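You operate a simulated robot arm through the tools that you are given. There is no shell and no other tool. Be economical: measure what you need, move in short steps, check, and stop when the job is done.

The job below is to be done with a simulated robot arm. You get a single attempt, and the scene is never put back.

## Task
Swap in the white end bell and lock its timing at 20 degrees.
Fine: free the lock slide first; the other end bell goes on the clear part of the bench.

Only the result counts: the job must be done as asked and must still hold three seconds after the hand-in. Knocking over, shifting, dropping, spilling or breaking anything else fails it.

## Robot
A 7-joint arm with a two-finger parallel gripper, fixed in place. Base frame: the origin is at the foot of the arm, x ahead of it, y to its left, z up; the work surface is at about z = 0.84. Lengths are in m, angles in degrees, forces in N, time in s.
With the tool pointing down near the work surface it reaches from about 0.24 to 0.68 m from the base axis. Its first joint turns from -66.0 to 66.0 degrees. Payload 2.4 kg.
The TCP is the grasp point between the finger pads, 0.03 m short of the fingertips. In the tool frame z runs along the fingers and y along their closing line. Largest opening 0.094 m; finger width 0.028, thickness 0.01; the body of the gripper, 0.05 by 0.096 m, starts 0.055 m behind the TCP.
Orientation is that of the tool frame in the base frame, as [roll, pitch, yaw] about the fixed x, y, z axes, in that order (R = Rz(yaw) Ry(pitch) Rx(roll)). With the fingers straight down and closing along the base's y, the tool's x points along the base's -x, its y along +y and its z along -z.

## Interface
- The arm moves only by the tool servo_tool. Its argument "targets" is a list of rows, each a list of 7 numbers: the shift along the tool's x, y, z in units of 50 mm (1.0 is 50 mm), then the turn, a rotation vector about the tool's x, y, z in units of 8 degrees (1.0 is 8 degrees), then the opening, from 0 (shut) to 1 (fully open). In form: [[x, y, z, wx, wy, wz, grip], ...]. A call has 1 to 10 rows; each row shifts and turns the commanded pose from where the row before left it, along the tool's axes as they then stand. A call with a number of a shift or a turn outside -1 to 1 is refused whole. A row lasts 0.2 s, in which the tool goes at most 0.05 m and 8.6 degrees; a call with a longer step from one row to the next is refused whole, and so is a gripper value outside its range. A pose out of reach is approached as far as the arm can. The call stops where the force on the tool passes 40 N (or 10 N more than at its start, if that is more) or the arm is blocked; 0.2 s more then pass. Each finger travels about 0.153 m/s and halts on what it meets, pressing with about 40 N; the grip force reading is that of the motor and also rises with nothing between the fingers. The clock runs only during rows and for 0.2 s after the last one: add rows that do not move to give the fingers time. The reply holds the time, the measured pose of the TCP, the force on the tool along the base axes, the opening and the grip force, in the units named above and with some noise.
- Cameras (640 x 400 px; columns grow to the right, rows downward): "scene" is fixed at [0.0425, 0.4745, 1.4606]; the picture's right is [-0.72, -0.69, 0.00], its down [-0.28, 0.29, -0.92] and it looks along [0.64, -0.66, -0.40] (base axes); focal length 353 px, centre (320, 200). "wrist" rides on the gripper at [0.076, 0.014, -0.102] in the tool frame; the picture's right is [-0.18, 0.98, 0.00], its down [-0.75, -0.14, -0.64] and it looks along [-0.63, -0.12, 0.77] (tool axes); focal length 243 px, centre (320, 200). There is no depth. A picture from a camera that has moved, and an enlarged one, comes with that camera's place and axes in the base frame and with its lens.
- camera(camera): a new picture of that camera. No time passes.
- close_up(camera, box): a new picture of the part [left, top, right, bottom] of that camera's present view, enlarged. No time passes.
- job_done(): hands the job in; it is judged then, once.

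Go step by step. Nothing tells you positions but the pictures and the camera data: compare them with the known pose of the tool, close in by small moves and look again before you grip or let go. The budget is 120 turns and 68 pictures, counting those below and the enlarged ones. Unless the task says otherwise, let go and move clear before handing in, and close with one line.

The tools are called after "Emit:" by a JSON object that holds its "fn" and its "kwargs". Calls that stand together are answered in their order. servo_tool: Moves the arm, as the interface text tells. Its arguments: {"type":"object","properties":{"targets":{"type":"array","items":{"type":"array","items":{"type":"number"}}}},"required":["targets"]} The other tools are called the same way: camera (camera) takes a picture; close_up (camera, box) takes an enlarged picture of a part of a camera's view; job_done () hands the job in.

At the start:

```text
time: 0.0
ee_pos: [0.4533, -0.0931, 1.1925]
ee_rot: [-180.0, -0.1, 179.9]
force: [0.0, -0.3, -0.2]
gripper_width: 0.0941
gripper_force: 0.0
```

scene: 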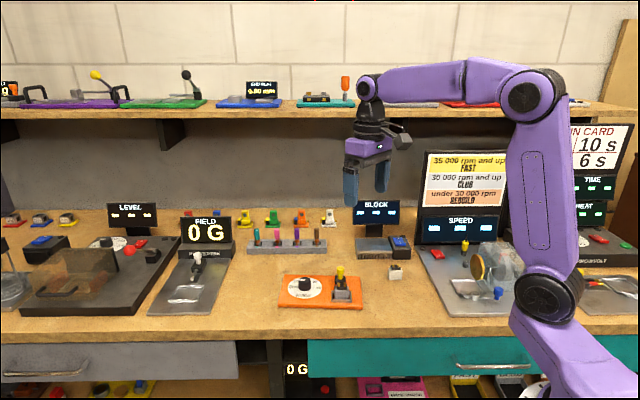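
wrist: 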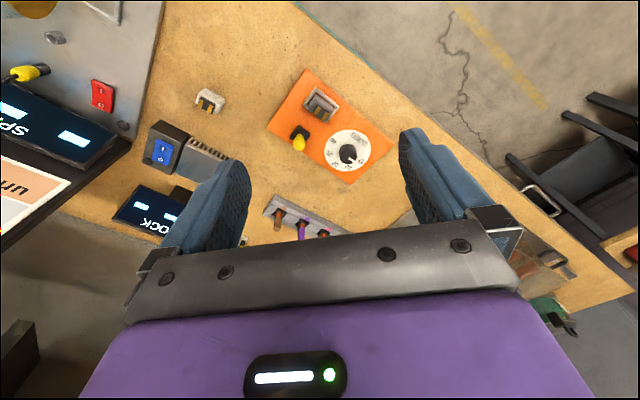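

I see a bench with an orange board (dial and yellow lever), a rack, and several small coloured parts. I'll look closer before moving.

Emit:
{"fn": "close_up", "kwargs": {"camera": "scene", "box": [270, 250, 420, 320]}}

Emit:
{"fn": "close_up", "kwargs": {"camera": "scene", "box": [220, 195, 420, 265]}}

Emit:
{"fn": "close_up", "kwargs": {"camera": "wrist", "box": [180, 50, 400, 190]}}

Emit:
{"fn": "close_up", "kwargs": {"camera": "scene", "box": [0, 200, 260, 320]}}

```text
4.27 times, centred on (345, 285) of scene
camera zoom: at [0.0425, 0.4745, 1.4606], right [-0.72, -0.69, 0.0], down [-0.28, 0.29, -0.92], along [0.64, -0.66, -0.4], focal length 1505 px, centre (213, -163)
```

zoom: 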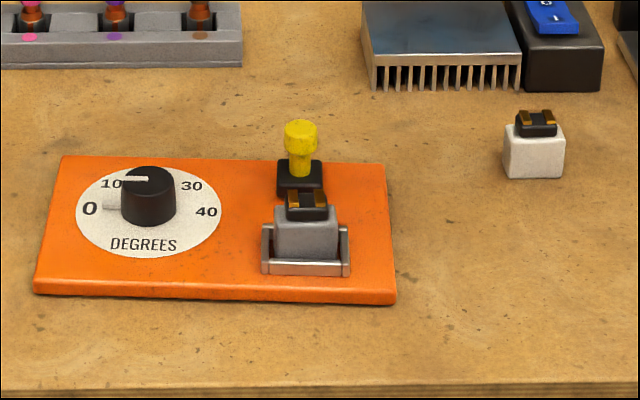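

```text
3.20 times, centred on (320, 230) of scene
camera zoom: at [0.0425, 0.4745, 1.4606], right [-0.72, -0.69, 0.0], down [-0.28, 0.29, -0.92], along [0.64, -0.66, -0.4], focal length 1128 px, centre (320, 104)
```

zoom: 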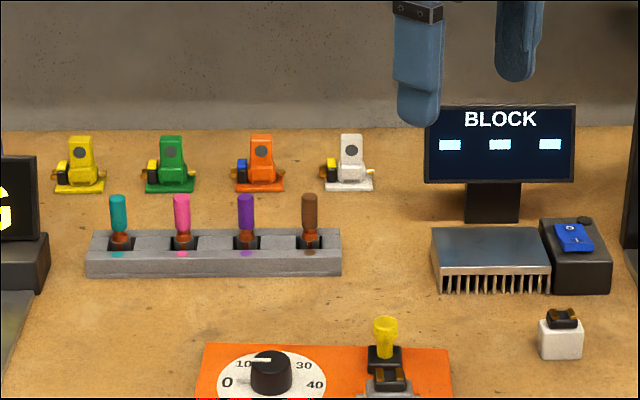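

```text
2.86 times, centred on (290, 120) of wrist
camera zoom: at [0.3763, -0.0777, 1.2955], right [0.18, 0.98, 0.0], down [0.75, -0.14, 0.64], along [0.63, -0.12, -0.77], focal length 693 px, centre (406, 429)
```

zoom: 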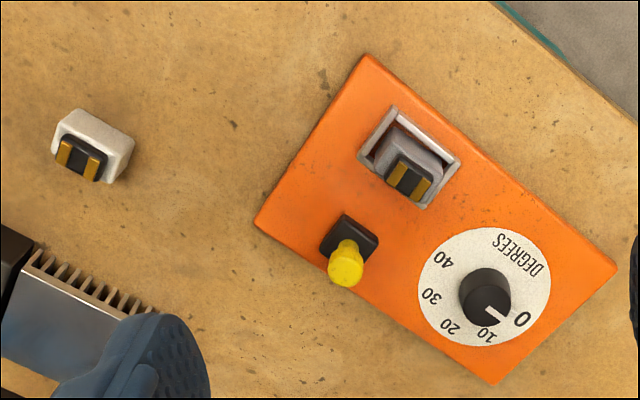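

```text
2.46 times, centred on (130, 260) of scene
camera zoom: at [0.0425, 0.4745, 1.4606], right [-0.72, -0.69, 0.0], down [-0.28, 0.29, -0.92], along [0.64, -0.66, -0.4], focal length 868 px, centre (788, 52)
```

zoom: 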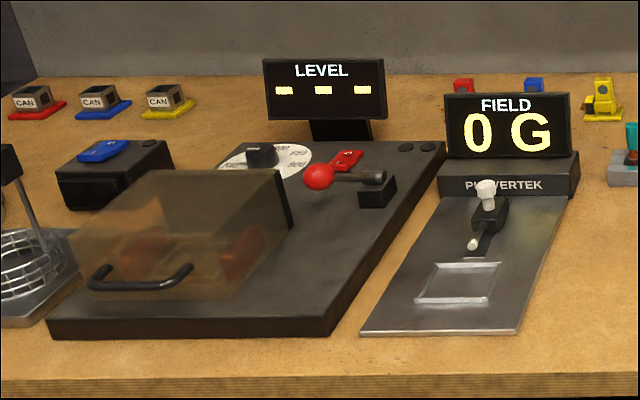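

The white end bell is loose at about (0.48, -0.29), the grey one sits in the orange board's cradle near (0.52, -0.10), with a yellow lock slide at (0.565, -0.148) and the dial at (0.613, -0.068). I'll turn the tool square to the board and go lower for a better look.

Emit:
{"fn": "servo_tool", "kwargs": {"targets": [[0, 0, 0, 0, 0, 0.94, 1], [0, 0, 0, 0, 0, 0.94, 1], [0, 0, 0, 0, 0, 0.94, 1], [0, 0, 0, 0, 0, 0.94, 1], [0, 0, 0, 0, 0, 0.94, 1], [0, 0, 0, 0, 0, 0.92, 1], [0.092, 0.212, 0.7, 0, 0, 0, 1], [0.092, 0.212, 0.7, 0, 0, 0, 1], [0.092, 0.212, 0.7, 0, 0, 0, 1], [0.092, 0.212, 0.7, 0, 0, 0, 1]]}}

Emit:
{"fn": "camera", "kwargs": {"camera": "wrist"}}

```text
time: 2.2
ee_pos: [0.4697, -0.05, 1.0524]
ee_rot: [179.9, -0.1, 135.0]
force: [0.2, -0.3, 0.8]
gripper_width: 0.0942
gripper_force: 0.1
```

```text
61 pictures are left
camera wrist: at [0.4251, 0.0141, 1.1546], right [0.83, 0.56, 0.0], down [0.43, -0.63, 0.64], along [0.36, -0.53, -0.77], focal length 243 px, centre (320, 200)
```

wrist: 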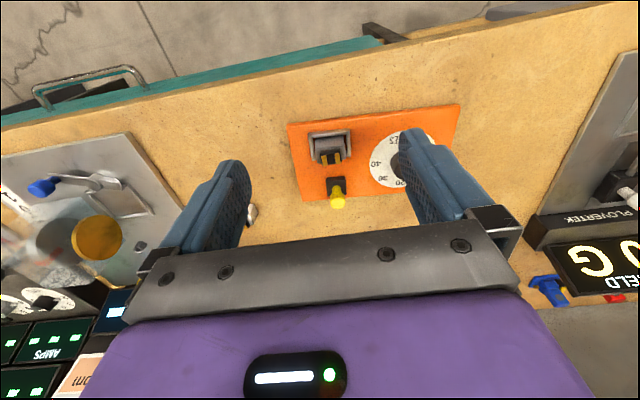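

The view is upside down relative to the scene but clear. I'll enlarge the board.

Emit:
{"fn": "close_up", "kwargs": {"camera": "wrist", "box": [280, 95, 440, 215]}}

```text
3.33 times, centred on (360, 155) of wrist
camera zoom: at [0.4251, 0.0141, 1.1546], right [0.83, 0.56, 0.0], down [0.43, -0.63, 0.64], along [0.36, -0.53, -0.77], focal length 809 px, centre (187, 350)
```

zoom: 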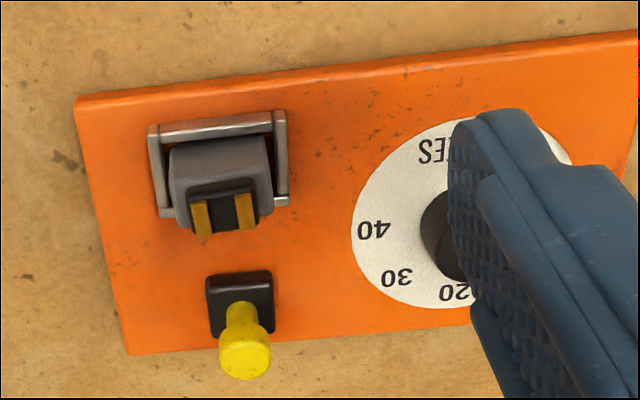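

The cradle is U-shaped with its open side toward the black/yellow slide. I'll move so the wrist camera looks straight down on the slide to see which way it travels.

Emit:
{"fn": "servo_tool", "kwargs": {"targets": [[-0.92, -0.07, 0.2, 0, 0, 0, 1], [-0.92, -0.07, 0.2, 0, 0, 0, 1], [-0.92, -0.07, 0.2, 0, 0, 0, 1], [-0.92, -0.07, 0.2, 0, 0, 0, 1]]}}

Emit:
{"fn": "close_up", "kwargs": {"camera": "wrist", "box": [160, 0, 480, 200]}}

```text
time: 3.2
ee_pos: [0.5901, -0.1889, 1.0124]
ee_rot: [179.9, 0.0, 135.1]
force: [-0.3, 0.8, 0.0]
gripper_width: 0.0939
gripper_force: 0.2
```

```text
2.00 times, centred on (320, 100) of wrist
camera zoom: at [0.5458, -0.1229, 1.1155], right [0.82, 0.57, 0.0], down [0.43, -0.63, 0.64], along [0.36, -0.53, -0.77], focal length 485 px, centre (320, 400)
```

zoom: 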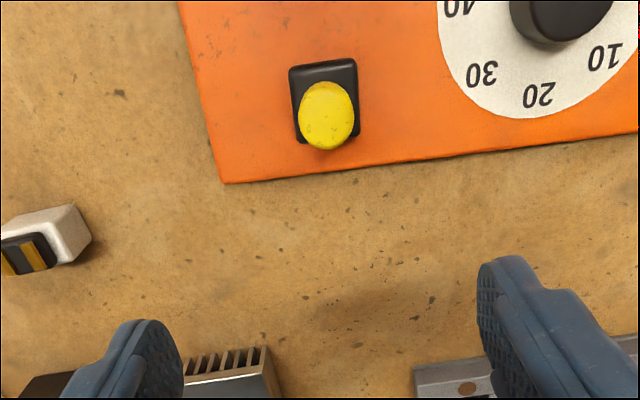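

The slide looks like a post on a black block. I'll take a tight scene close-up to find its mechanism.

Emit:
{"fn": "close_up", "kwargs": {"camera": "scene", "box": [322, 258, 370, 320]}}

Emit:
{"fn": "close_up", "kwargs": {"camera": "wrist", "box": [280, 10, 370, 90]}}

Emit:
{"fn": "close_up", "kwargs": {"camera": "scene", "box": [280, 270, 340, 308]}}

```text
6.45 times, centred on (346, 289) of scene
camera zoom: at [0.0424, 0.4745, 1.4606], right [-0.72, -0.69, 0.0], down [-0.28, 0.29, -0.92], along [0.64, -0.66, -0.4], focal length 2275 px, centre (152, -374)
```

zoom: 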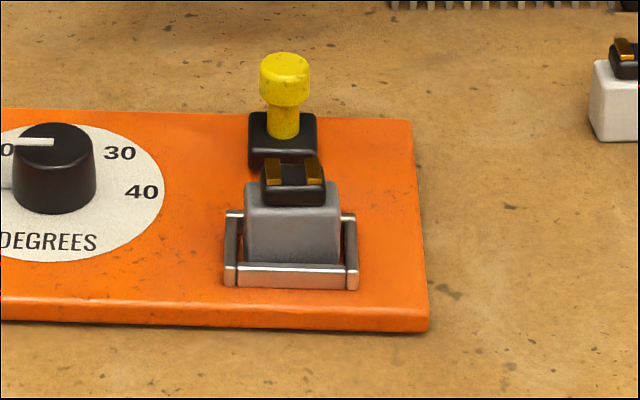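

```text
5.00 times, centred on (325, 50) of wrist
camera zoom: at [0.5458, -0.1229, 1.1155], right [0.82, 0.57, 0.0], down [0.43, -0.63, 0.64], along [0.36, -0.53, -0.77], focal length 1213 px, centre (295, 950)
```

zoom: 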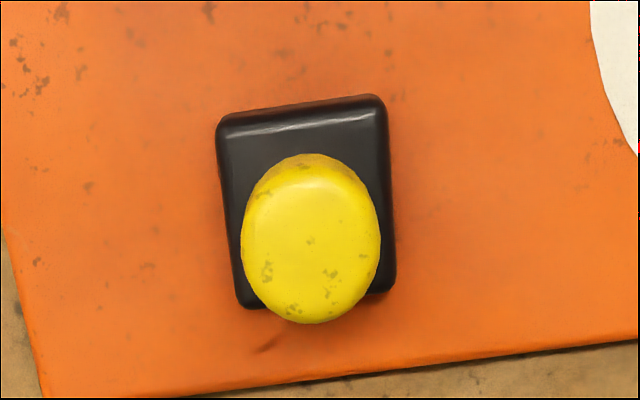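

```text
10.53 times, centred on (310, 289) of scene
camera zoom: at [0.0424, 0.4745, 1.4606], right [-0.72, -0.69, 0.0], down [-0.28, 0.29, -0.92], along [0.64, -0.66, -0.4], focal length 3712 px, centre (425, -737)
```

zoom: 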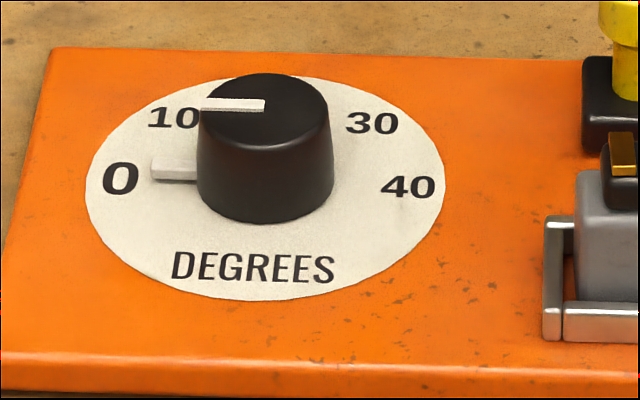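

The knob points at 0, and the yellow slide post is at about (0.568, -0.150), top z≈0.902; the board's long axis is about 40° from base x. I'll align to the board and hover over the post.

Emit:
{"fn": "servo_tool", "kwargs": {"targets": [[0, 0, 0, 0, 0, 0.59, 1], [0.44, 0.083, 0, 0, 0, 0, 0.6], [0.44, 0.083, 0, 0, 0, 0, 0.6], [0, 0, 0.7, 0, 0, 0, 0.6], [0, 0, 0.7, 0, 0, 0, 0.6], [0, 0, 0, 0, 0, 0, 0.6]]}}

Emit:
{"fn": "camera", "kwargs": {"camera": "wrist"}}

Emit:
{"fn": "close_up", "kwargs": {"camera": "scene", "box": [270, 220, 420, 320]}}

```text
time: 4.6
ee_pos: [0.5668, -0.1514, 0.9423]
ee_rot: [-180.0, -0.1, 130.3]
force: [0.3, -0.1, -0.4]
gripper_width: 0.0562
gripper_force: 0.0
```

```text
55 pictures are left
camera wrist: at [0.5281, -0.0836, 1.046], right [0.87, 0.5, 0.0], down [0.38, -0.67, 0.64], along [0.32, -0.56, -0.77], focal length 243 px, centre (320, 200)
```

wrist: 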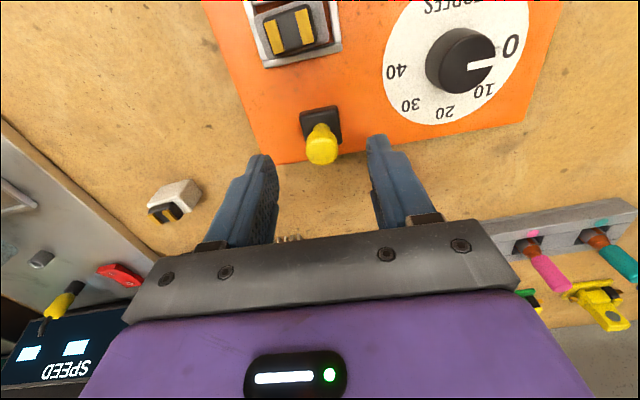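

```text
4.00 times, centred on (345, 270) of scene
camera zoom: at [0.0425, 0.4745, 1.4606], right [-0.72, -0.69, 0.0], down [-0.28, 0.29, -0.92], along [0.64, -0.66, -0.4], focal length 1411 px, centre (220, -80)
```

zoom: 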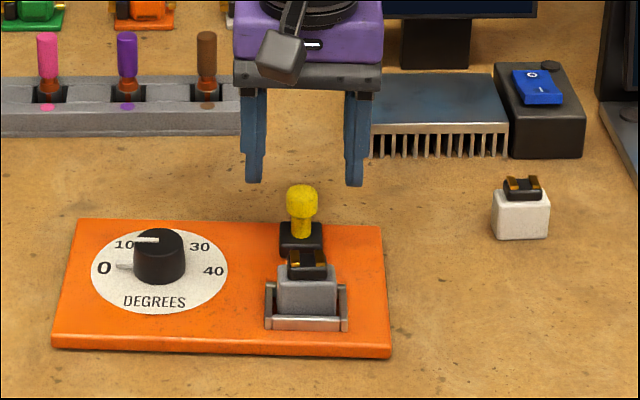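

Fingers straddle the yellow post. I'll descend to it and close.

Emit:
{"fn": "servo_tool", "kwargs": {"targets": [[0, 0, 0.36, 0, 0, 0, 0.6], [0, 0, 0.36, 0, 0, 0, 0.6], [0, 0, 0, 0, 0, 0, 0.6], [0, 0, 0, 0, 0, 0, 0.1], [0, 0, 0, 0, 0, 0, 0.1], [0, 0, 0, 0, 0, 0, 0.1]]}}

Emit:
{"fn": "camera", "kwargs": {"camera": "wrist"}}

Emit:
{"fn": "close_up", "kwargs": {"camera": "scene", "box": [270, 220, 420, 320]}}

```text
time: 6.0
ee_pos: [0.5668, -0.153, 0.9068]
ee_rot: [-180.0, 0.1, 130.4]
force: [1.9, -0.2, -0.1]
gripper_width: 0.0214
gripper_force: 39.6
```

```text
53 pictures are left
camera wrist: at [0.5283, -0.0828, 1.0098], right [0.87, 0.5, 0.0], down [0.38, -0.67, 0.64], along [0.32, -0.56, -0.77], focal length 243 px, centre (320, 200)
```

wrist: 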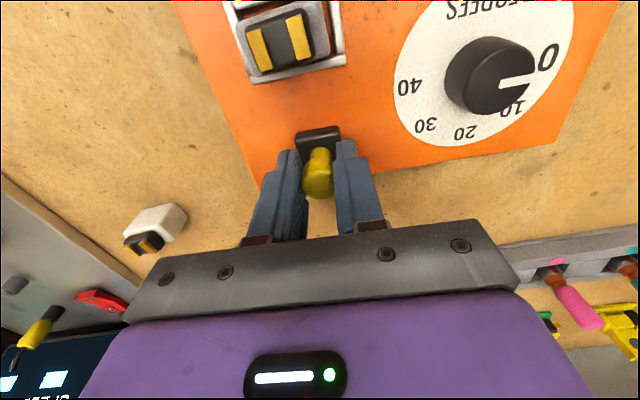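

```text
4.00 times, centred on (345, 270) of scene
camera zoom: at [0.0426, 0.4744, 1.4606], right [-0.72, -0.69, 0.0], down [-0.28, 0.29, -0.92], along [0.64, -0.66, -0.4], focal length 1411 px, centre (220, -80)
```

zoom: 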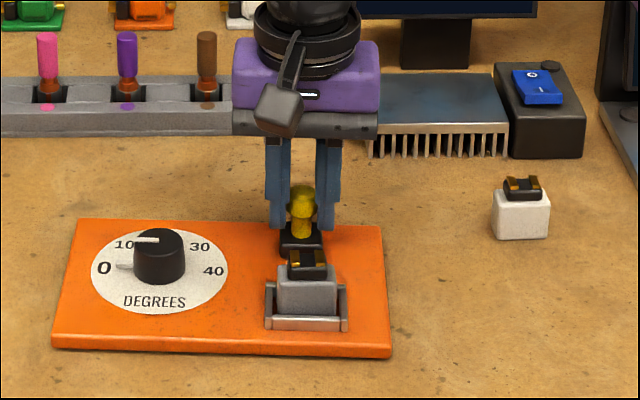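

Gripped at 21 mm wide. I'll probe gently, first away from the bell.

Emit:
{"fn": "servo_tool", "kwargs": {"targets": [[-0.04, 0, 0, 0, 0, 0, 0.1], [-0.04, 0, 0, 0, 0, 0, 0.1]]}}

```text
time: 6.6
ee_pos: [0.5691, -0.1521, 0.9058]
ee_rot: [-180.0, -0.3, 130.3]
force: [-9.3, 4.1, 2.7]
gripper_width: 0.0215
gripper_force: 40.1
```

It resists away from the bell (about 9 N). Now back and the other way.

Emit:
{"fn": "servo_tool", "kwargs": {"targets": [[0.04, 0, 0, 0, 0, 0, 0.1], [0.04, 0, 0, 0, 0, 0, 0.1], [0.04, 0, 0, 0, 0, 0, 0.1], [0.04, 0, 0, 0, 0, 0, 0.1]]}}

```text
time: 7.6
ee_pos: [0.5652, -0.1493, 0.9069]
ee_rot: [179.9, 0.1, 130.3]
force: [3.1, -7.5, -0.2]
gripper_width: 0.0212
gripper_force: 39.8
```

Ambiguous (compliance or friction). I'll check the block's position relative to the board.

Emit:
{"fn": "close_up", "kwargs": {"camera": "scene", "box": [322, 258, 370, 320]}}

```text
6.45 times, centred on (346, 289) of scene
camera zoom: at [0.0426, 0.4743, 1.4607], right [-0.72, -0.69, 0.0], down [-0.28, 0.29, -0.92], along [0.64, -0.66, -0.4], focal length 2275 px, centre (152, -374)
```

zoom: 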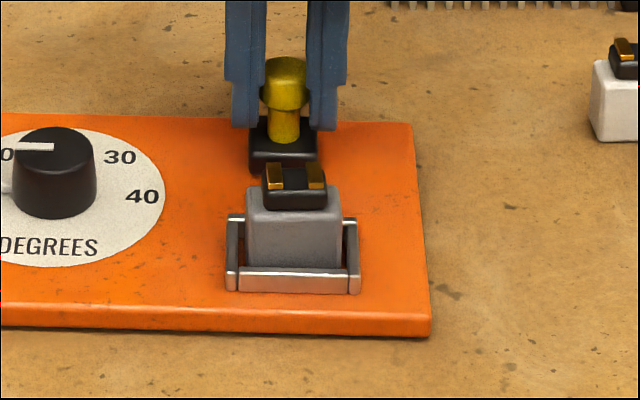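

The whole board moved about 2 mm with the push, so that isn't the free direction. I'll put it back, then test sideways by a tiny amount.

Emit:
{"fn": "servo_tool", "kwargs": {"targets": [[-0.04, 0, 0, 0, 0, 0, 0.1], [-0.04, 0, 0, 0, 0, 0, 0.1], [0, 0, 0, 0, 0, 0, 0.1]]}}

Emit:
{"fn": "close_up", "kwargs": {"camera": "scene", "box": [322, 258, 370, 320]}}

```text
time: 8.4
ee_pos: [0.5661, -0.1502, 0.9058]
ee_rot: [-179.9, -0.3, 130.3]
force: [-15.0, 4.4, 13.8]
gripper_width: 0.0215
gripper_force: 40.3
```

```text
6.45 times, centred on (346, 289) of scene
camera zoom: at [0.0418, 0.4747, 1.4606], right [-0.72, -0.69, 0.0], down [-0.28, 0.29, -0.92], along [0.64, -0.66, -0.4], focal length 2275 px, centre (152, -374)
```

zoom: 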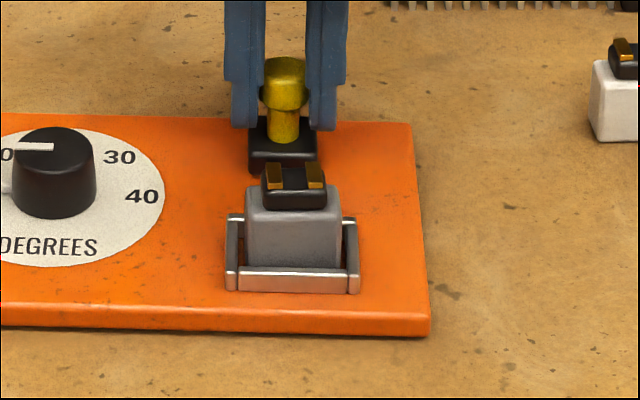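

The board stayed put (2 mm off, tolerable). I'll relieve the load and probe sideways toward the dial.

Emit:
{"fn": "servo_tool", "kwargs": {"targets": [[0.04, 0, 0, 0, 0, 0, 0.1], [0, 0.03, 0, 0, 0, 0, 0.1], [0, 0.03, 0, 0, 0, 0, 0.1]]}}

```text
time: 9.2
ee_pos: [0.5679, -0.1499, 0.9057]
ee_rot: [-180.0, 0.1, 130.2]
force: [-8.6, -7.8, 5.3]
gripper_width: 0.0214
gripper_force: 40.2
```

Sideways toward the dial is stiff too. Try the other side.

Emit:
{"fn": "servo_tool", "kwargs": {"targets": [[0, -0.03, 0, 0, 0, 0, 0.1], [0, -0.03, 0, 0, 0, 0, 0.1], [0, -0.03, 0, 0, 0, 0, 0.1], [0, -0.03, 0, 0, 0, 0, 0.1]]}}

```text
time: 10.2
ee_pos: [0.5651, -0.1521, 0.9064]
ee_rot: [179.9, 0.2, 130.4]
force: [4.8, -2.7, 0.6]
gripper_width: 0.0213
gripper_force: 39.3
```

Less resistance that way; check whether the slide moved relative to the board.

Emit:
{"fn": "close_up", "kwargs": {"camera": "scene", "box": [322, 258, 370, 320]}}

```text
6.45 times, centred on (346, 289) of scene
camera zoom: at [0.0426, 0.4744, 1.4606], right [-0.72, -0.69, 0.0], down [-0.28, 0.29, -0.92], along [0.64, -0.66, -0.4], focal length 2275 px, centre (152, -374)
```

zoom: 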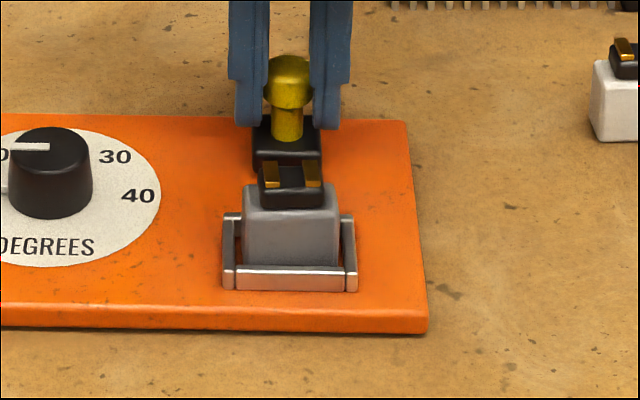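

The slide moved ~3 mm relative to the board: it travels sideways, away from the dial. Continue that way until a stop.

Emit:
{"fn": "servo_tool", "kwargs": {"targets": [[0, -0.05, 0, 0, 0, 0, 0.1], [0, -0.05, 0, 0, 0, 0, 0.1], [0, -0.05, 0, 0, 0, 0, 0.1], [0, 0, 0, 0, 0, 0, 0.1]]}}

Emit:
{"fn": "close_up", "kwargs": {"camera": "scene", "box": [322, 258, 370, 320]}}

```text
time: 11.2
ee_pos: [0.5596, -0.1559, 0.9078]
ee_rot: [-179.9, 0.0, 130.3]
force: [2.8, -3.7, -0.5]
gripper_width: 0.0214
gripper_force: 40.3
```

```text
6.45 times, centred on (346, 289) of scene
camera zoom: at [0.0426, 0.4744, 1.4607], right [-0.72, -0.69, 0.0], down [-0.28, 0.29, -0.92], along [0.64, -0.66, -0.4], focal length 2275 px, centre (152, -374)
```

zoom: 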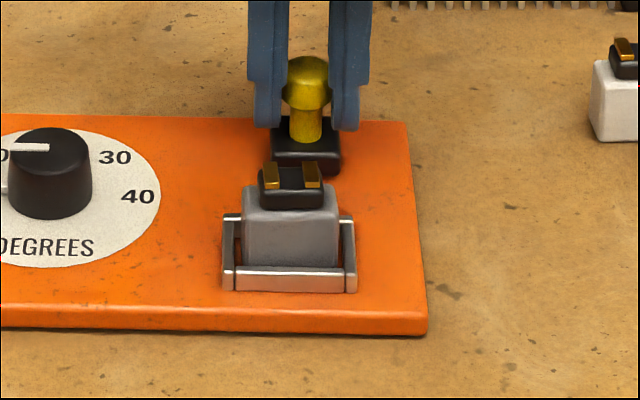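

It slides freely and the board stays. Continue carefully to the end stop.

Emit:
{"fn": "servo_tool", "kwargs": {"targets": [[0, -0.05, 0, 0, 0, 0, 0.1], [0, -0.05, 0, 0, 0, 0, 0.1], [0, -0.04, 0, 0, 0, 0, 0.1], [0, 0, 0, 0, 0, 0, 0.1]]}}

```text
time: 12.2
ee_pos: [0.5527, -0.1593, 0.9061]
ee_rot: [-180.0, -0.1, 130.3]
force: [-0.9, 1.1, 0.9]
gripper_width: 0.0218
gripper_force: 40.6
```

Emit:
{"fn": "servo_tool", "kwargs": {"targets": [[0, -0.04, 0, 0, 0, 0, 0.1], [0, -0.03, 0, 0, 0, 0, 0.1], [0, 0, 0, 0, 0, 0, 0.1]]}}

Emit:
{"fn": "close_up", "kwargs": {"camera": "scene", "box": [322, 258, 370, 320]}}

```text
time: 13.0
ee_pos: [0.5502, -0.164, 0.906]
ee_rot: [-180.0, 0.0, 130.4]
force: [1.5, -2.7, 4.6]
gripper_width: 0.0212
gripper_force: 39.5
```

```text
6.45 times, centred on (346, 289) of scene
camera zoom: at [0.0424, 0.4744, 1.4606], right [-0.72, -0.69, 0.0], down [-0.28, 0.29, -0.92], along [0.64, -0.66, -0.4], focal length 2275 px, centre (152, -374)
```

zoom: 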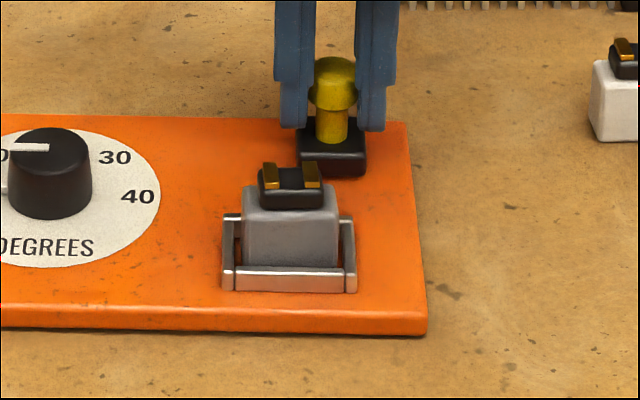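

Travelled about 20 mm. A few mm more to find the stop.

Emit:
{"fn": "servo_tool", "kwargs": {"targets": [[0, -0.03, 0, 0, 0, 0, 0.1], [0, -0.03, 0, 0, 0, 0, 0.1], [0, -0.03, 0, 0, 0, 0, 0.1], [0, 0, 0, 0, 0, 0, 0.1]]}}

Emit:
{"fn": "close_up", "kwargs": {"camera": "scene", "box": [322, 258, 370, 320]}}

```text
time: 14.0
ee_pos: [0.5481, -0.1649, 0.9054]
ee_rot: [179.9, 0.0, 130.4]
force: [7.4, 3.9, 0.4]
gripper_width: 0.0215
gripper_force: 39.8
```

```text
6.45 times, centred on (346, 289) of scene
camera zoom: at [0.0427, 0.4746, 1.4606], right [-0.72, -0.69, 0.0], down [-0.28, 0.29, -0.92], along [0.64, -0.66, -0.4], focal length 2275 px, centre (152, -374)
```

zoom: 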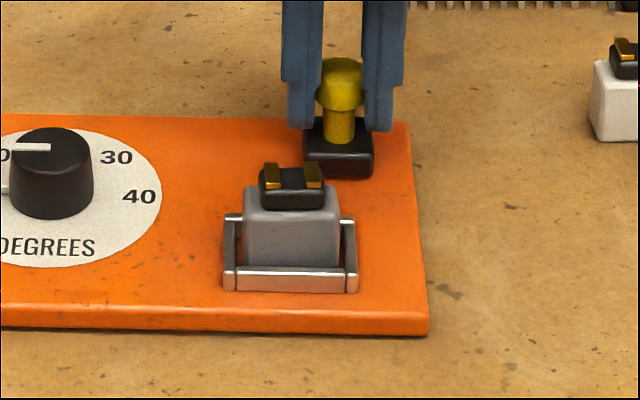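

The slide hit its stop (24 mm travel): it's freed. Release, rise, and look at the grey bell.

Emit:
{"fn": "servo_tool", "kwargs": {"targets": [[0, 0.06, 0, 0, 0, 0, 0.1], [0, 0, 0, 0, 0, 0, 0.5], [0, 0, 0, 0, 0, 0, 0.5], [0, 0, -0.8, 0, 0, 0, 0.5], [0, 0, -0.8, 0, 0, 0, 0.8], [0.5, 0.2, -0.4, 0, 0, 0, 0.8], [0, 0, 0, 0, 0, 0, 0.8]]}}

Emit:
{"fn": "camera", "kwargs": {"camera": "wrist"}}

Emit:
{"fn": "close_up", "kwargs": {"camera": "scene", "box": [322, 258, 370, 320]}}

```text
time: 15.6
ee_pos: [0.5413, -0.1387, 1.0061]
ee_rot: [180.0, 0.0, 130.3]
force: [0.3, 0.9, -0.5]
gripper_width: 0.075
gripper_force: 0.1
```

```text
45 pictures are left
camera wrist: at [0.5025, -0.0697, 1.11], right [0.87, 0.5, 0.0], down [0.38, -0.67, 0.64], along [0.32, -0.56, -0.77], focal length 243 px, centre (320, 200)
```

wrist: 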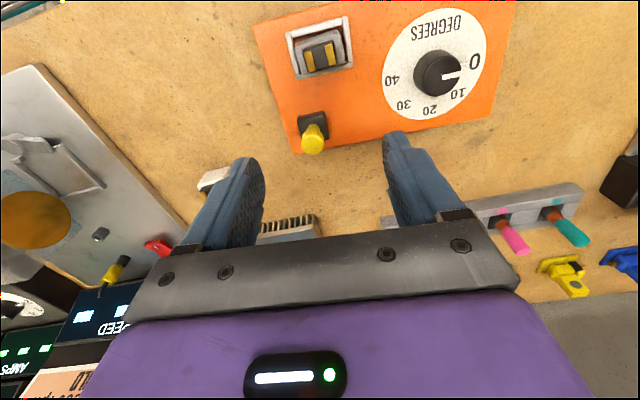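

```text
6.45 times, centred on (346, 289) of scene
camera zoom: at [0.0424, 0.4745, 1.4606], right [-0.72, -0.69, 0.0], down [-0.28, 0.29, -0.92], along [0.64, -0.66, -0.4], focal length 2275 px, centre (152, -374)
```

zoom: 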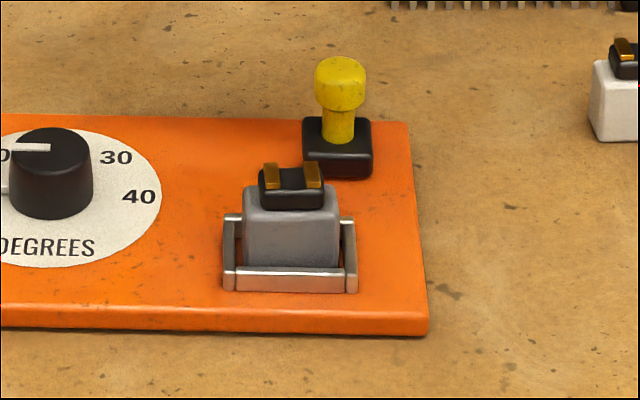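

Emit:
{"fn": "close_up", "kwargs": {"camera": "wrist", "box": [270, 5, 370, 85]}}

```text
5.00 times, centred on (320, 45) of wrist
camera zoom: at [0.5025, -0.0697, 1.11], right [0.87, 0.5, 0.0], down [0.38, -0.67, 0.64], along [0.32, -0.56, -0.77], focal length 1213 px, centre (320, 975)
```

zoom: 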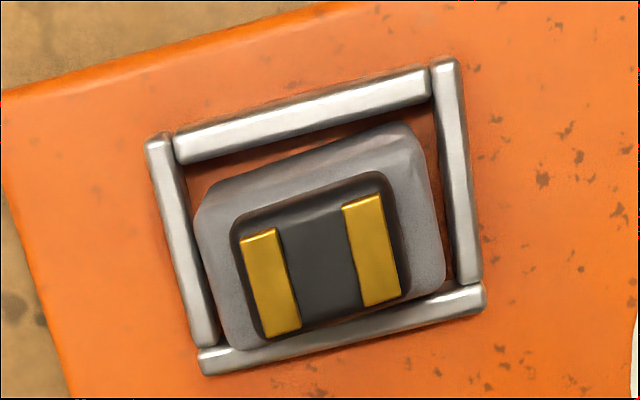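

The grey bell sits centred in a rectangular frame at about (0.5205, -0.1005), about 36×26 mm, oriented ~42°. I'll hover with tips just above it and check.

Emit:
{"fn": "servo_tool", "kwargs": {"targets": [[0, 0, 0, 0, 0, -0.25, 0.8], [0.85, 0.206, 0, 0, 0, 0, 0.8], [0, 0, 0.8, 0, 0, 0, 0.8], [0, 0, 0.75, 0, 0, 0, 0.8], [0, 0, 0, 0, 0, 0, 0.8]]}}

Emit:
{"fn": "close_up", "kwargs": {"camera": "scene", "box": [310, 240, 390, 310]}}

Emit:
{"fn": "camera", "kwargs": {"camera": "wrist"}}

```text
time: 16.8
ee_pos: [0.5195, -0.0991, 0.9255]
ee_rot: [-180.0, 0.0, 132.3]
force: [0.5, 0.0, 1.0]
gripper_width: 0.0755
gripper_force: 0.1
```

```text
5.71 times, centred on (350, 275) of scene
camera zoom: at [0.0425, 0.4745, 1.4606], right [-0.72, -0.69, 0.0], down [-0.28, 0.29, -0.92], along [0.64, -0.66, -0.4], focal length 2015 px, centre (149, -229)
```

zoom: 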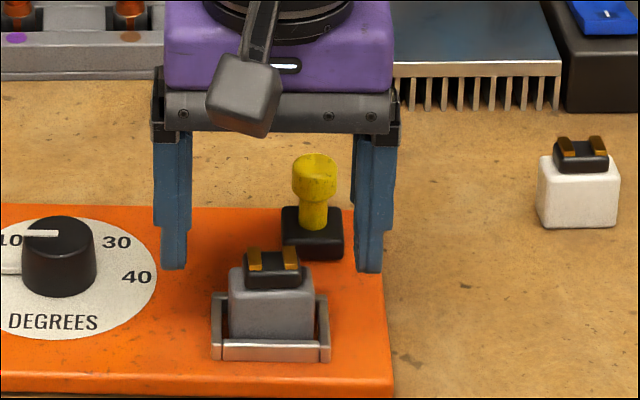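

```text
41 pictures are left
camera wrist: at [0.4789, -0.0328, 1.0294], right [0.85, 0.53, 0.0], down [0.4, -0.65, 0.64], along [0.34, -0.55, -0.77], focal length 243 px, centre (320, 200)
```

wrist: 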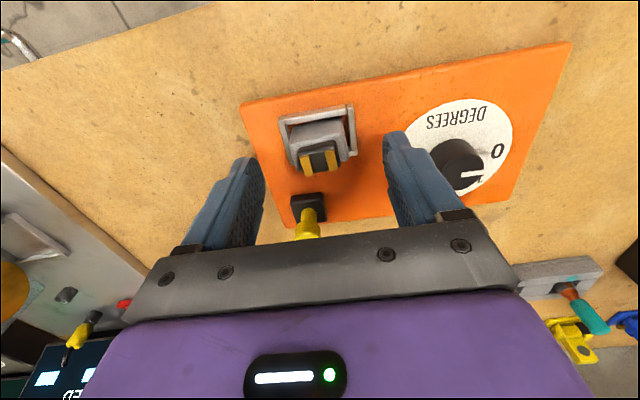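

Aligned. Descend so the tips clear the frame, then close gently.

Emit:
{"fn": "servo_tool", "kwargs": {"targets": [[0, 0, 0.3, 0, 0, 0, 0.8], [0, 0, 0.3, 0, 0, 0, 0.8], [0, 0, 0, 0, 0, 0, 0.8]]}}

Emit:
{"fn": "close_up", "kwargs": {"camera": "scene", "box": [310, 240, 390, 310]}}

```text
time: 17.6
ee_pos: [0.5208, -0.0994, 0.8985]
ee_rot: [180.0, 0.0, 132.3]
force: [0.2, -0.4, 0.7]
gripper_width: 0.0752
gripper_force: 0.1
```

```text
5.71 times, centred on (350, 275) of scene
camera zoom: at [0.0425, 0.4745, 1.4606], right [-0.72, -0.69, 0.0], down [-0.28, 0.29, -0.92], along [0.64, -0.66, -0.4], focal length 2015 px, centre (149, -229)
```

zoom: 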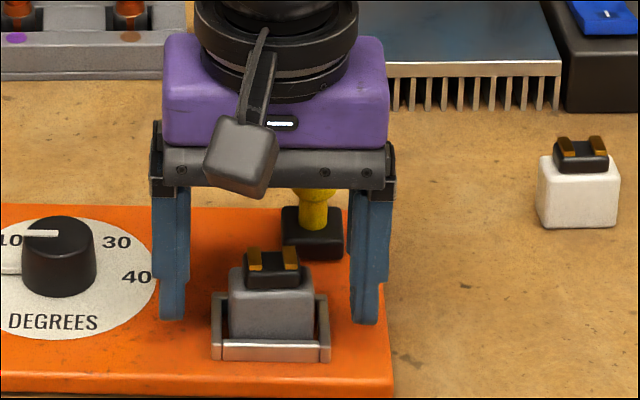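

Tips sit just above the frame height on both sides. Close.

Emit:
{"fn": "servo_tool", "kwargs": {"targets": [[0, 0, 0, 0, 0, 0, 0.5], [0, 0, 0, 0, 0, 0, 0.2], [0, 0, 0, 0, 0, 0, 0.2], [0, 0, 0, 0, 0, 0, 0.2]]}}

Emit:
{"fn": "close_up", "kwargs": {"camera": "scene", "box": [310, 240, 390, 310]}}

```text
time: 18.6
ee_pos: [0.5195, -0.0992, 0.8998]
ee_rot: [180.0, 0.0, 132.3]
force: [-0.3, -0.6, -0.3]
gripper_width: 0.0366
gripper_force: 40.2
```

```text
5.71 times, centred on (350, 275) of scene
camera zoom: at [0.0425, 0.4745, 1.4606], right [-0.72, -0.69, 0.0], down [-0.28, 0.29, -0.92], along [0.64, -0.66, -0.4], focal length 2015 px, centre (149, -229)
```

zoom: 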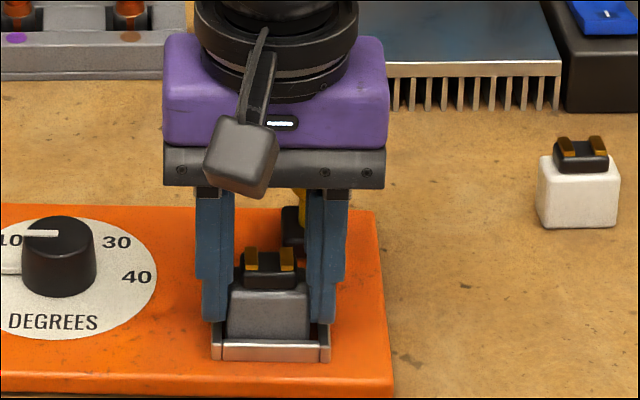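

Gripped at 36.6 mm. Lift and check it comes out cleanly.

Emit:
{"fn": "servo_tool", "kwargs": {"targets": [[0, 0, -0.1, 0, 0, 0, 0.2], [0, 0, -0.2, 0, 0, 0, 0.2], [0, 0, -0.6, 0, 0, 0, 0.2], [0, 0, -0.7, 0, 0, 0, 0.2], [0, 0, 0, 0, 0, 0, 0.2]]}}

Emit:
{"fn": "close_up", "kwargs": {"camera": "scene", "box": [270, 220, 430, 320]}}

```text
time: 19.8
ee_pos: [0.5202, -0.0996, 0.9786]
ee_rot: [179.9, 0.0, 132.3]
force: [-0.8, 0.2, -0.6]
gripper_width: 0.0366
gripper_force: 40.0
```

```text
4.00 times, centred on (350, 270) of scene
camera zoom: at [0.0425, 0.4745, 1.4606], right [-0.72, -0.69, 0.0], down [-0.28, 0.29, -0.92], along [0.64, -0.66, -0.4], focal length 1411 px, centre (200, -80)
```

zoom: 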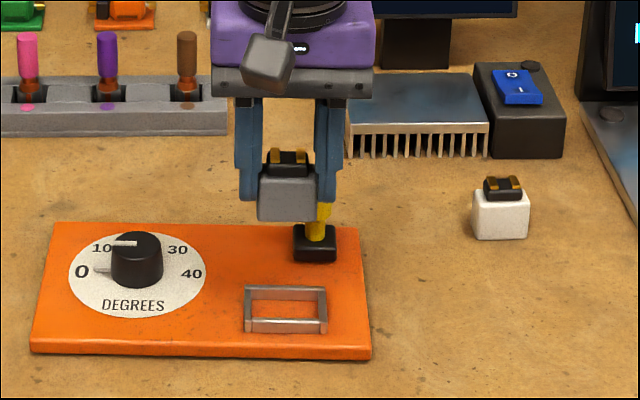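

The bell is out and the frame is empty. Carry it to a clear patch at about (0.425, -0.195) and lower to near the bench.

Emit:
{"fn": "servo_tool", "kwargs": {"targets": [[-0.05, -0.9, 0, 0, 0, 0, 0.2], [-0.05, -0.9, 0, 0, 0, 0, 0.2], [-0.05, -0.89, 0, 0, 0, 0, 0.2], [0, 0, 0.7, 0, 0, 0, 0.2], [0, 0, 0.7, 0, 0, 0, 0.2], [0, 0, 0.2, 0, 0, 0, 0.2], [0, 0, 0, 0, 0, 0, 0.2]]}}

Emit:
{"fn": "close_up", "kwargs": {"camera": "scene", "box": [330, 230, 450, 330]}}

```text
time: 21.4
ee_pos: [0.4238, -0.1954, 0.8986]
ee_rot: [180.0, 0.0, 132.3]
force: [0.1, -0.2, 0.2]
gripper_width: 0.0366
gripper_force: 39.9
```

```text
4.00 times, centred on (390, 280) of scene
camera zoom: at [0.0425, 0.4745, 1.4606], right [-0.72, -0.69, 0.0], down [-0.28, 0.29, -0.92], along [0.64, -0.66, -0.4], focal length 1411 px, centre (40, -120)
```

zoom: 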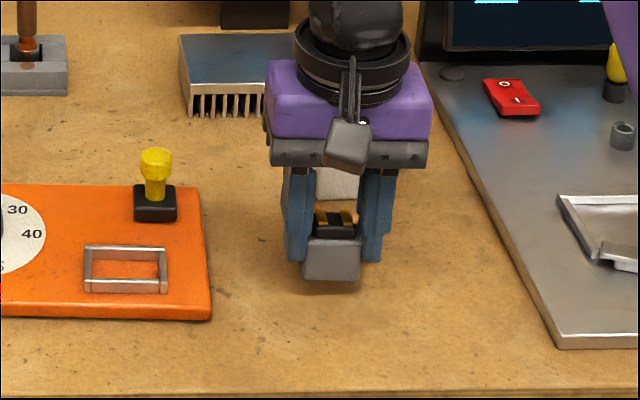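

Clear all round and about 10 mm above the bench. Lower in small steps until contact.

Emit:
{"fn": "servo_tool", "kwargs": {"targets": [[0, 0, 0.08, 0, 0, 0, 0.2], [0, 0, 0.06, 0, 0, 0, 0.2], [0, 0, 0, 0, 0, 0, 0.2]]}}

```text
time: 22.2
ee_pos: [0.4252, -0.1963, 0.8925]
ee_rot: [180.0, 0.0, 132.4]
force: [0.3, -1.2, -0.3]
gripper_width: 0.0366
gripper_force: 39.8
```

Emit:
{"fn": "servo_tool", "kwargs": {"targets": [[0, 0, 0.04, 0, 0, 0, 0.2], [0, 0, 0.04, 0, 0, 0, 0.2], [0, 0, 0, 0, 0, 0, 0.2]]}}

```text
time: 23.0
ee_pos: [0.4256, -0.1965, 0.8887]
ee_rot: [180.0, 0.0, 132.3]
force: [-0.2, -0.3, -0.6]
gripper_width: 0.0365
gripper_force: 39.6
```

Emit:
{"fn": "servo_tool", "kwargs": {"targets": [[0, 0, 0.03, 0, 0, 0, 0.2], [0, 0, 0.03, 0, 0, 0, 0.2], [0, 0, 0, 0, 0, 0, 0.2]]}}

Emit:
{"fn": "close_up", "kwargs": {"camera": "scene", "box": [370, 260, 430, 310]}}

```text
time: 23.8
ee_pos: [0.4252, -0.1962, 0.8845]
ee_rot: [179.9, 0.1, 132.3]
force: [0.3, 0.0, -0.4]
gripper_width: 0.0366
gripper_force: 39.9
```

```text
8.00 times, centred on (400, 285) of scene
camera zoom: at [0.0425, 0.4745, 1.4606], right [-0.72, -0.69, 0.0], down [-0.28, 0.29, -0.92], along [0.64, -0.66, -0.4], focal length 2821 px, centre (-320, -480)
```

zoom: 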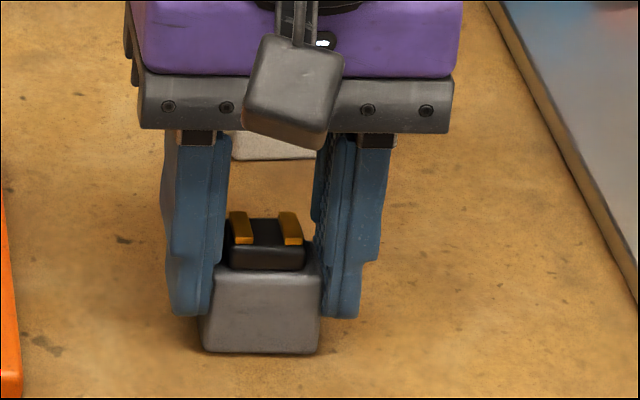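

Emit:
{"fn": "servo_tool", "kwargs": {"targets": [[0, 0, 0.03, 0, 0, 0, 0.2], [0, 0, 0, 0, 0, 0, 0.2]]}}

```text
time: 24.4
ee_pos: [0.4257, -0.1966, 0.883]
ee_rot: [180.0, 0.0, 132.3]
force: [-3.1, 0.5, 11.0]
gripper_width: 0.0364
gripper_force: 39.4
```

Contact at TCP z≈0.884. Release, rise, and view the white bell.

Emit:
{"fn": "servo_tool", "kwargs": {"targets": [[0, 0, -0.02, 0, 0, 0, 0.2], [0, 0, 0, 0, 0, 0, 0.5], [0, 0, 0, 0, 0, 0, 0.7], [0, 0, -0.5, 0, 0, 0, 0.8], [0, 0, -0.9, 0, 0, 0, 0.8], [0, 0, -0.9, 0, 0, 0, 0.8], [0, 0, 0, 0, 0, 0, 0.8]]}}

Emit:
{"fn": "camera", "kwargs": {"camera": "wrist"}}

Emit:
{"fn": "close_up", "kwargs": {"camera": "scene", "box": [330, 240, 430, 320]}}

```text
time: 26.0
ee_pos: [0.4254, -0.1975, 1.0016]
ee_rot: [180.0, 0.1, 132.3]
force: [0.0, 0.1, 0.2]
gripper_width: 0.0752
gripper_force: 0.1
```

```text
35 pictures are left
camera wrist: at [0.3841, -0.1302, 1.1033], right [0.85, 0.53, 0.0], down [0.4, -0.65, 0.64], along [0.34, -0.55, -0.77], focal length 243 px, centre (320, 200)
```

wrist: 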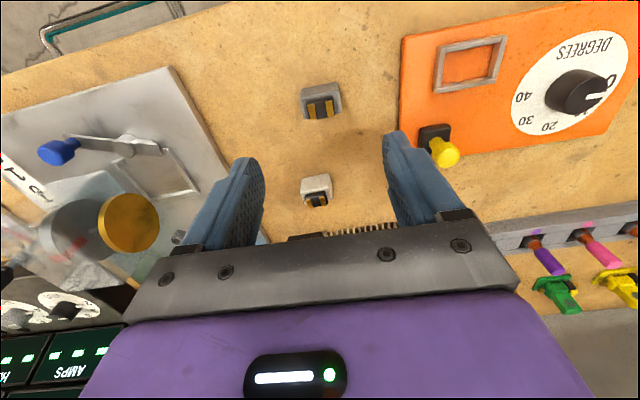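

```text
5.00 times, centred on (380, 280) of scene
camera zoom: at [0.0424, 0.4745, 1.4606], right [-0.72, -0.69, 0.0], down [-0.28, 0.29, -0.92], along [0.64, -0.66, -0.4], focal length 1763 px, centre (20, -200)
```

zoom: 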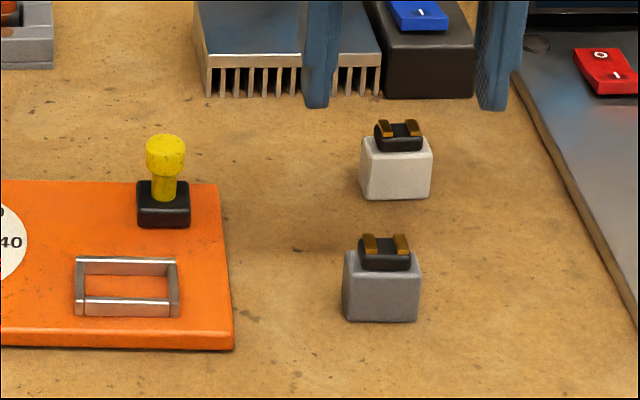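

Grey bell stands on the bench. Move so the wrist camera sits over the white bell for a measurement.

Emit:
{"fn": "servo_tool", "kwargs": {"targets": [[-0.7, 0, 0, 0, 0, 0, 0.8], [-0.7, 0, 0, 0, 0, 0, 0.8], [0, 0, 0, 0, 0, 0, 0.8]]}}

Emit:
{"fn": "close_up", "kwargs": {"camera": "wrist", "box": [250, 20, 410, 140]}}

```text
time: 26.8
ee_pos: [0.4717, -0.2501, 0.9998]
ee_rot: [-180.0, 0.0, 132.3]
force: [0.2, 0.6, -0.5]
gripper_width: 0.075
gripper_force: 0.1
```

```text
3.33 times, centred on (330, 80) of wrist
camera zoom: at [0.4315, -0.1834, 1.1038], right [0.85, 0.53, 0.0], down [0.4, -0.65, 0.64], along [0.34, -0.55, -0.77], focal length 809 px, centre (287, 600)
```

zoom: 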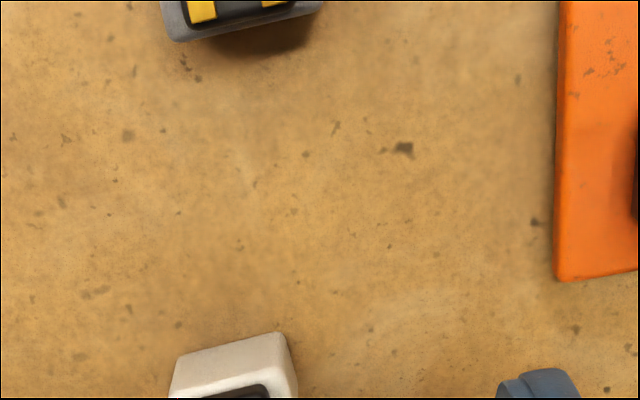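

Emit:
{"fn": "servo_tool", "kwargs": {"targets": [[-0.7, -0.2, 0, 0, 0, 0, 0.8], [-0.6, -0.2, 0, 0, 0, 0, 0.8], [0, 0, 0, 0, 0, 0, 0.8]]}}

Emit:
{"fn": "close_up", "kwargs": {"camera": "wrist", "box": [250, 0, 390, 105]}}

```text
time: 27.6
ee_pos: [0.5005, -0.3107, 1.0011]
ee_rot: [180.0, 0.0, 132.5]
force: [-0.4, -0.1, 0.2]
gripper_width: 0.0752
gripper_force: 0.1
```

```text
3.81 times, centred on (320, 52) of wrist
camera zoom: at [0.4595, -0.2444, 1.1043], right [0.85, 0.53, 0.0], down [0.4, -0.65, 0.64], along [0.34, -0.55, -0.77], focal length 924 px, centre (320, 762)
```

zoom: 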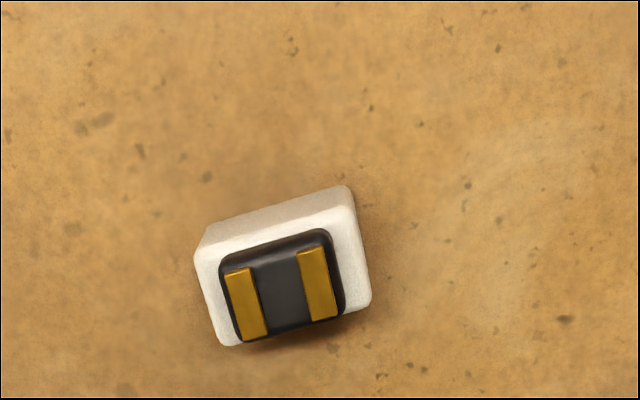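

White bell centre is at about (0.480, -0.2935), turned ~46°. Align and hover.

Emit:
{"fn": "servo_tool", "kwargs": {"targets": [[0, 0, 0, 0, 0, -0.5, 0.8], [0.534, -0.03, 0, 0, 0, 0, 0.8], [0, 0, 0.8, 0, 0, 0, 0.8], [0, 0, 0.8, 0, 0, 0, 0.8], [0, 0, 0, 0, 0, 0, 0.8]]}}

Emit:
{"fn": "close_up", "kwargs": {"camera": "scene", "box": [350, 220, 450, 300]}}

Emit:
{"fn": "close_up", "kwargs": {"camera": "wrist", "box": [200, 80, 440, 240]}}

```text
time: 28.8
ee_pos: [0.4796, -0.2907, 0.9209]
ee_rot: [179.9, 0.1, 136.4]
force: [-0.1, -0.6, -0.2]
gripper_width: 0.0754
gripper_force: 0.0
```

```text
5.00 times, centred on (400, 260) of scene
camera zoom: at [0.0425, 0.4745, 1.4606], right [-0.72, -0.69, 0.0], down [-0.28, 0.29, -0.92], along [0.64, -0.66, -0.4], focal length 1763 px, centre (-80, -100)
```

zoom: 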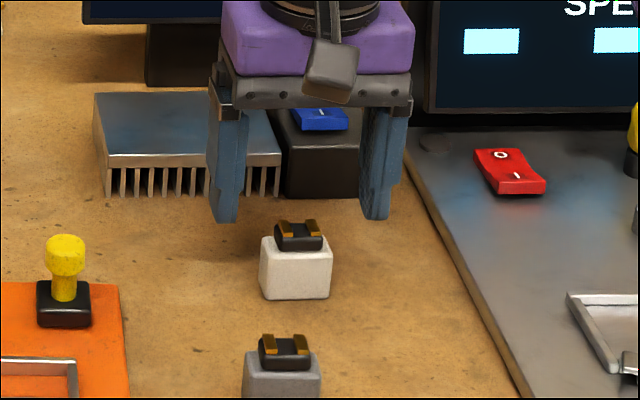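

```text
2.50 times, centred on (320, 160) of wrist
camera zoom: at [0.4353, -0.2281, 1.0243], right [0.81, 0.58, 0.0], down [0.45, -0.62, 0.64], along [0.38, -0.52, -0.77], focal length 606 px, centre (320, 300)
```

zoom: 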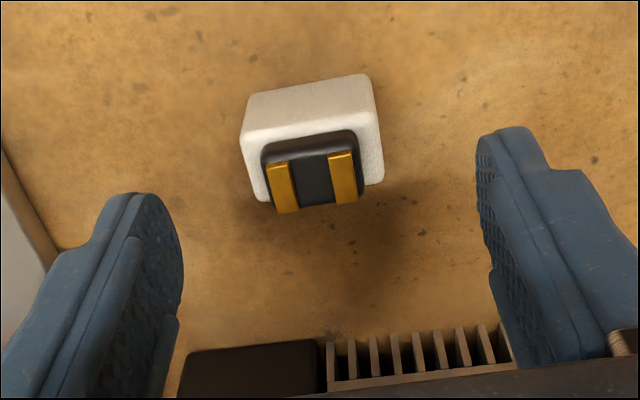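

Aligned; fingers straddle it with clear space. Descend and grip (tips ~14 mm above the bench, like the grey one).

Emit:
{"fn": "servo_tool", "kwargs": {"targets": [[-0.04, -0.03, 0.37, 0, 0, 0, 0.8], [0, 0, 0.36, 0, 0, 0, 0.8], [0, 0, 0, 0, 0, 0, 0.8], [0, 0, 0, 0, 0, 0, 0.5], [0, 0, 0, 0, 0, 0, 0.2], [0, 0, 0, 0, 0, 0, 0.2], [0, 0, 0, 0, 0, 0, 0.2]]}}

Emit:
{"fn": "close_up", "kwargs": {"camera": "scene", "box": [350, 220, 450, 300]}}

```text
time: 30.4
ee_pos: [0.4823, -0.2948, 0.8822]
ee_rot: [180.0, 0.0, 136.3]
force: [-0.2, 0.0, 0.6]
gripper_width: 0.0366
gripper_force: 40.1
```

```text
5.00 times, centred on (400, 260) of scene
camera zoom: at [0.0425, 0.4745, 1.4606], right [-0.72, -0.69, 0.0], down [-0.28, 0.29, -0.92], along [0.64, -0.66, -0.4], focal length 1763 px, centre (-80, -100)
```

zoom: 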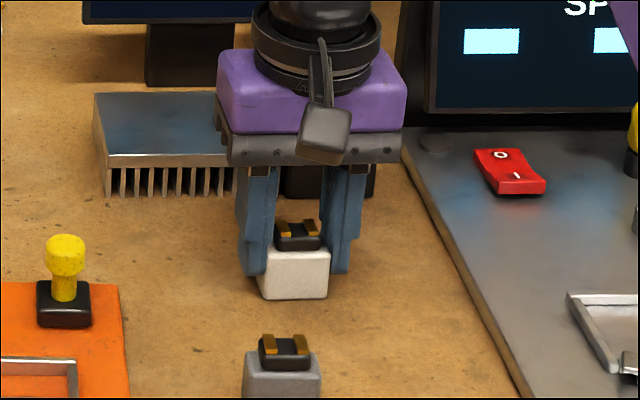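

Gripped. Lift, turn to the frame's angle and carry to above the frame.

Emit:
{"fn": "servo_tool", "kwargs": {"targets": [[0, 0, -0.3, 0, 0, 0, 0.2], [0, 0, -0.8, 0, 0, 0, 0.2], [0, 0, -0.8, 0, 0, 0.62, 0.2], [0.48, 0.627, 0, 0, 0, 0, 0.2], [0.48, 0.627, 0, 0, 0, 0, 0.2], [0.48, 0.627, 0, 0, 0, 0, 0.2], [0.48, 0.627, 0, 0, 0, 0, 0.2], [0.48, 0.627, 0, 0, 0, 0, 0.2], [0, 0, 0, 0, 0, 0, 0.2]]}}

Emit:
{"fn": "camera", "kwargs": {"camera": "wrist"}}

Emit:
{"fn": "close_up", "kwargs": {"camera": "scene", "box": [300, 220, 420, 310]}}

```text
time: 32.4
ee_pos: [0.5202, -0.1004, 0.9777]
ee_rot: [-179.9, 0.1, 131.3]
force: [-1.1, -0.4, -0.1]
gripper_width: 0.0367
gripper_force: 40.0
```

```text
28 pictures are left
camera wrist: at [0.4803, -0.032, 1.0808], right [0.86, 0.51, 0.0], down [0.39, -0.66, 0.64], along [0.33, -0.55, -0.77], focal length 243 px, centre (320, 200)
```

wrist: 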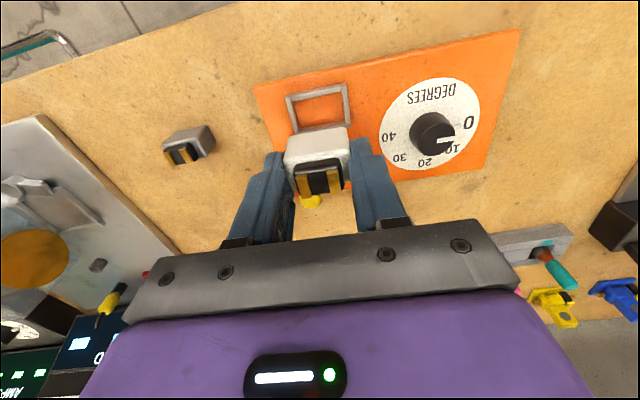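

```text
4.44 times, centred on (360, 265) of scene
camera zoom: at [0.0424, 0.4745, 1.4606], right [-0.72, -0.69, 0.0], down [-0.28, 0.29, -0.92], along [0.64, -0.66, -0.4], focal length 1567 px, centre (142, -89)
```

zoom: 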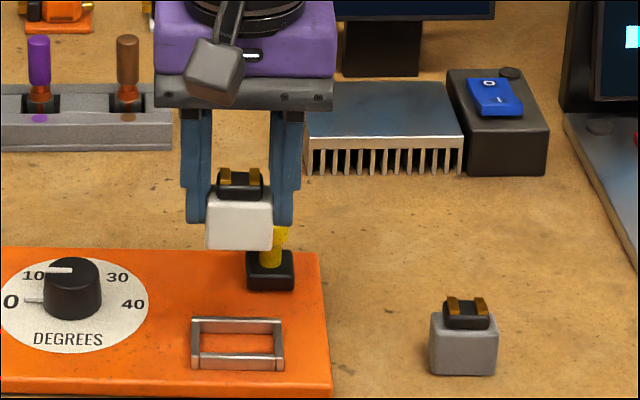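

Now I'll take a wrist close-up to measure bell and frame together.

Emit:
{"fn": "close_up", "kwargs": {"camera": "wrist", "box": [250, 70, 390, 210]}}

```text
2.86 times, centred on (320, 140) of wrist
camera zoom: at [0.4803, -0.032, 1.0808], right [0.86, 0.51, 0.0], down [0.39, -0.66, 0.64], along [0.33, -0.55, -0.77], focal length 693 px, centre (320, 371)
```

zoom: 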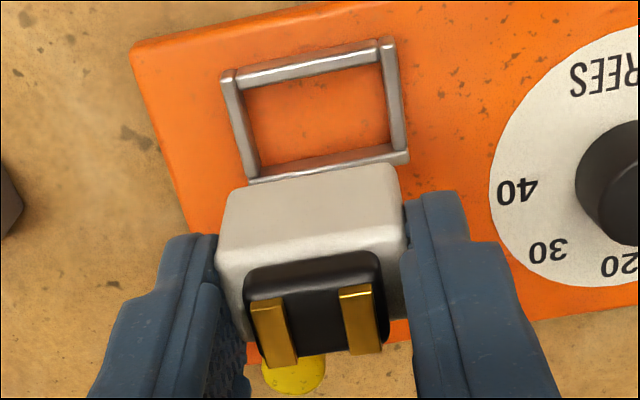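

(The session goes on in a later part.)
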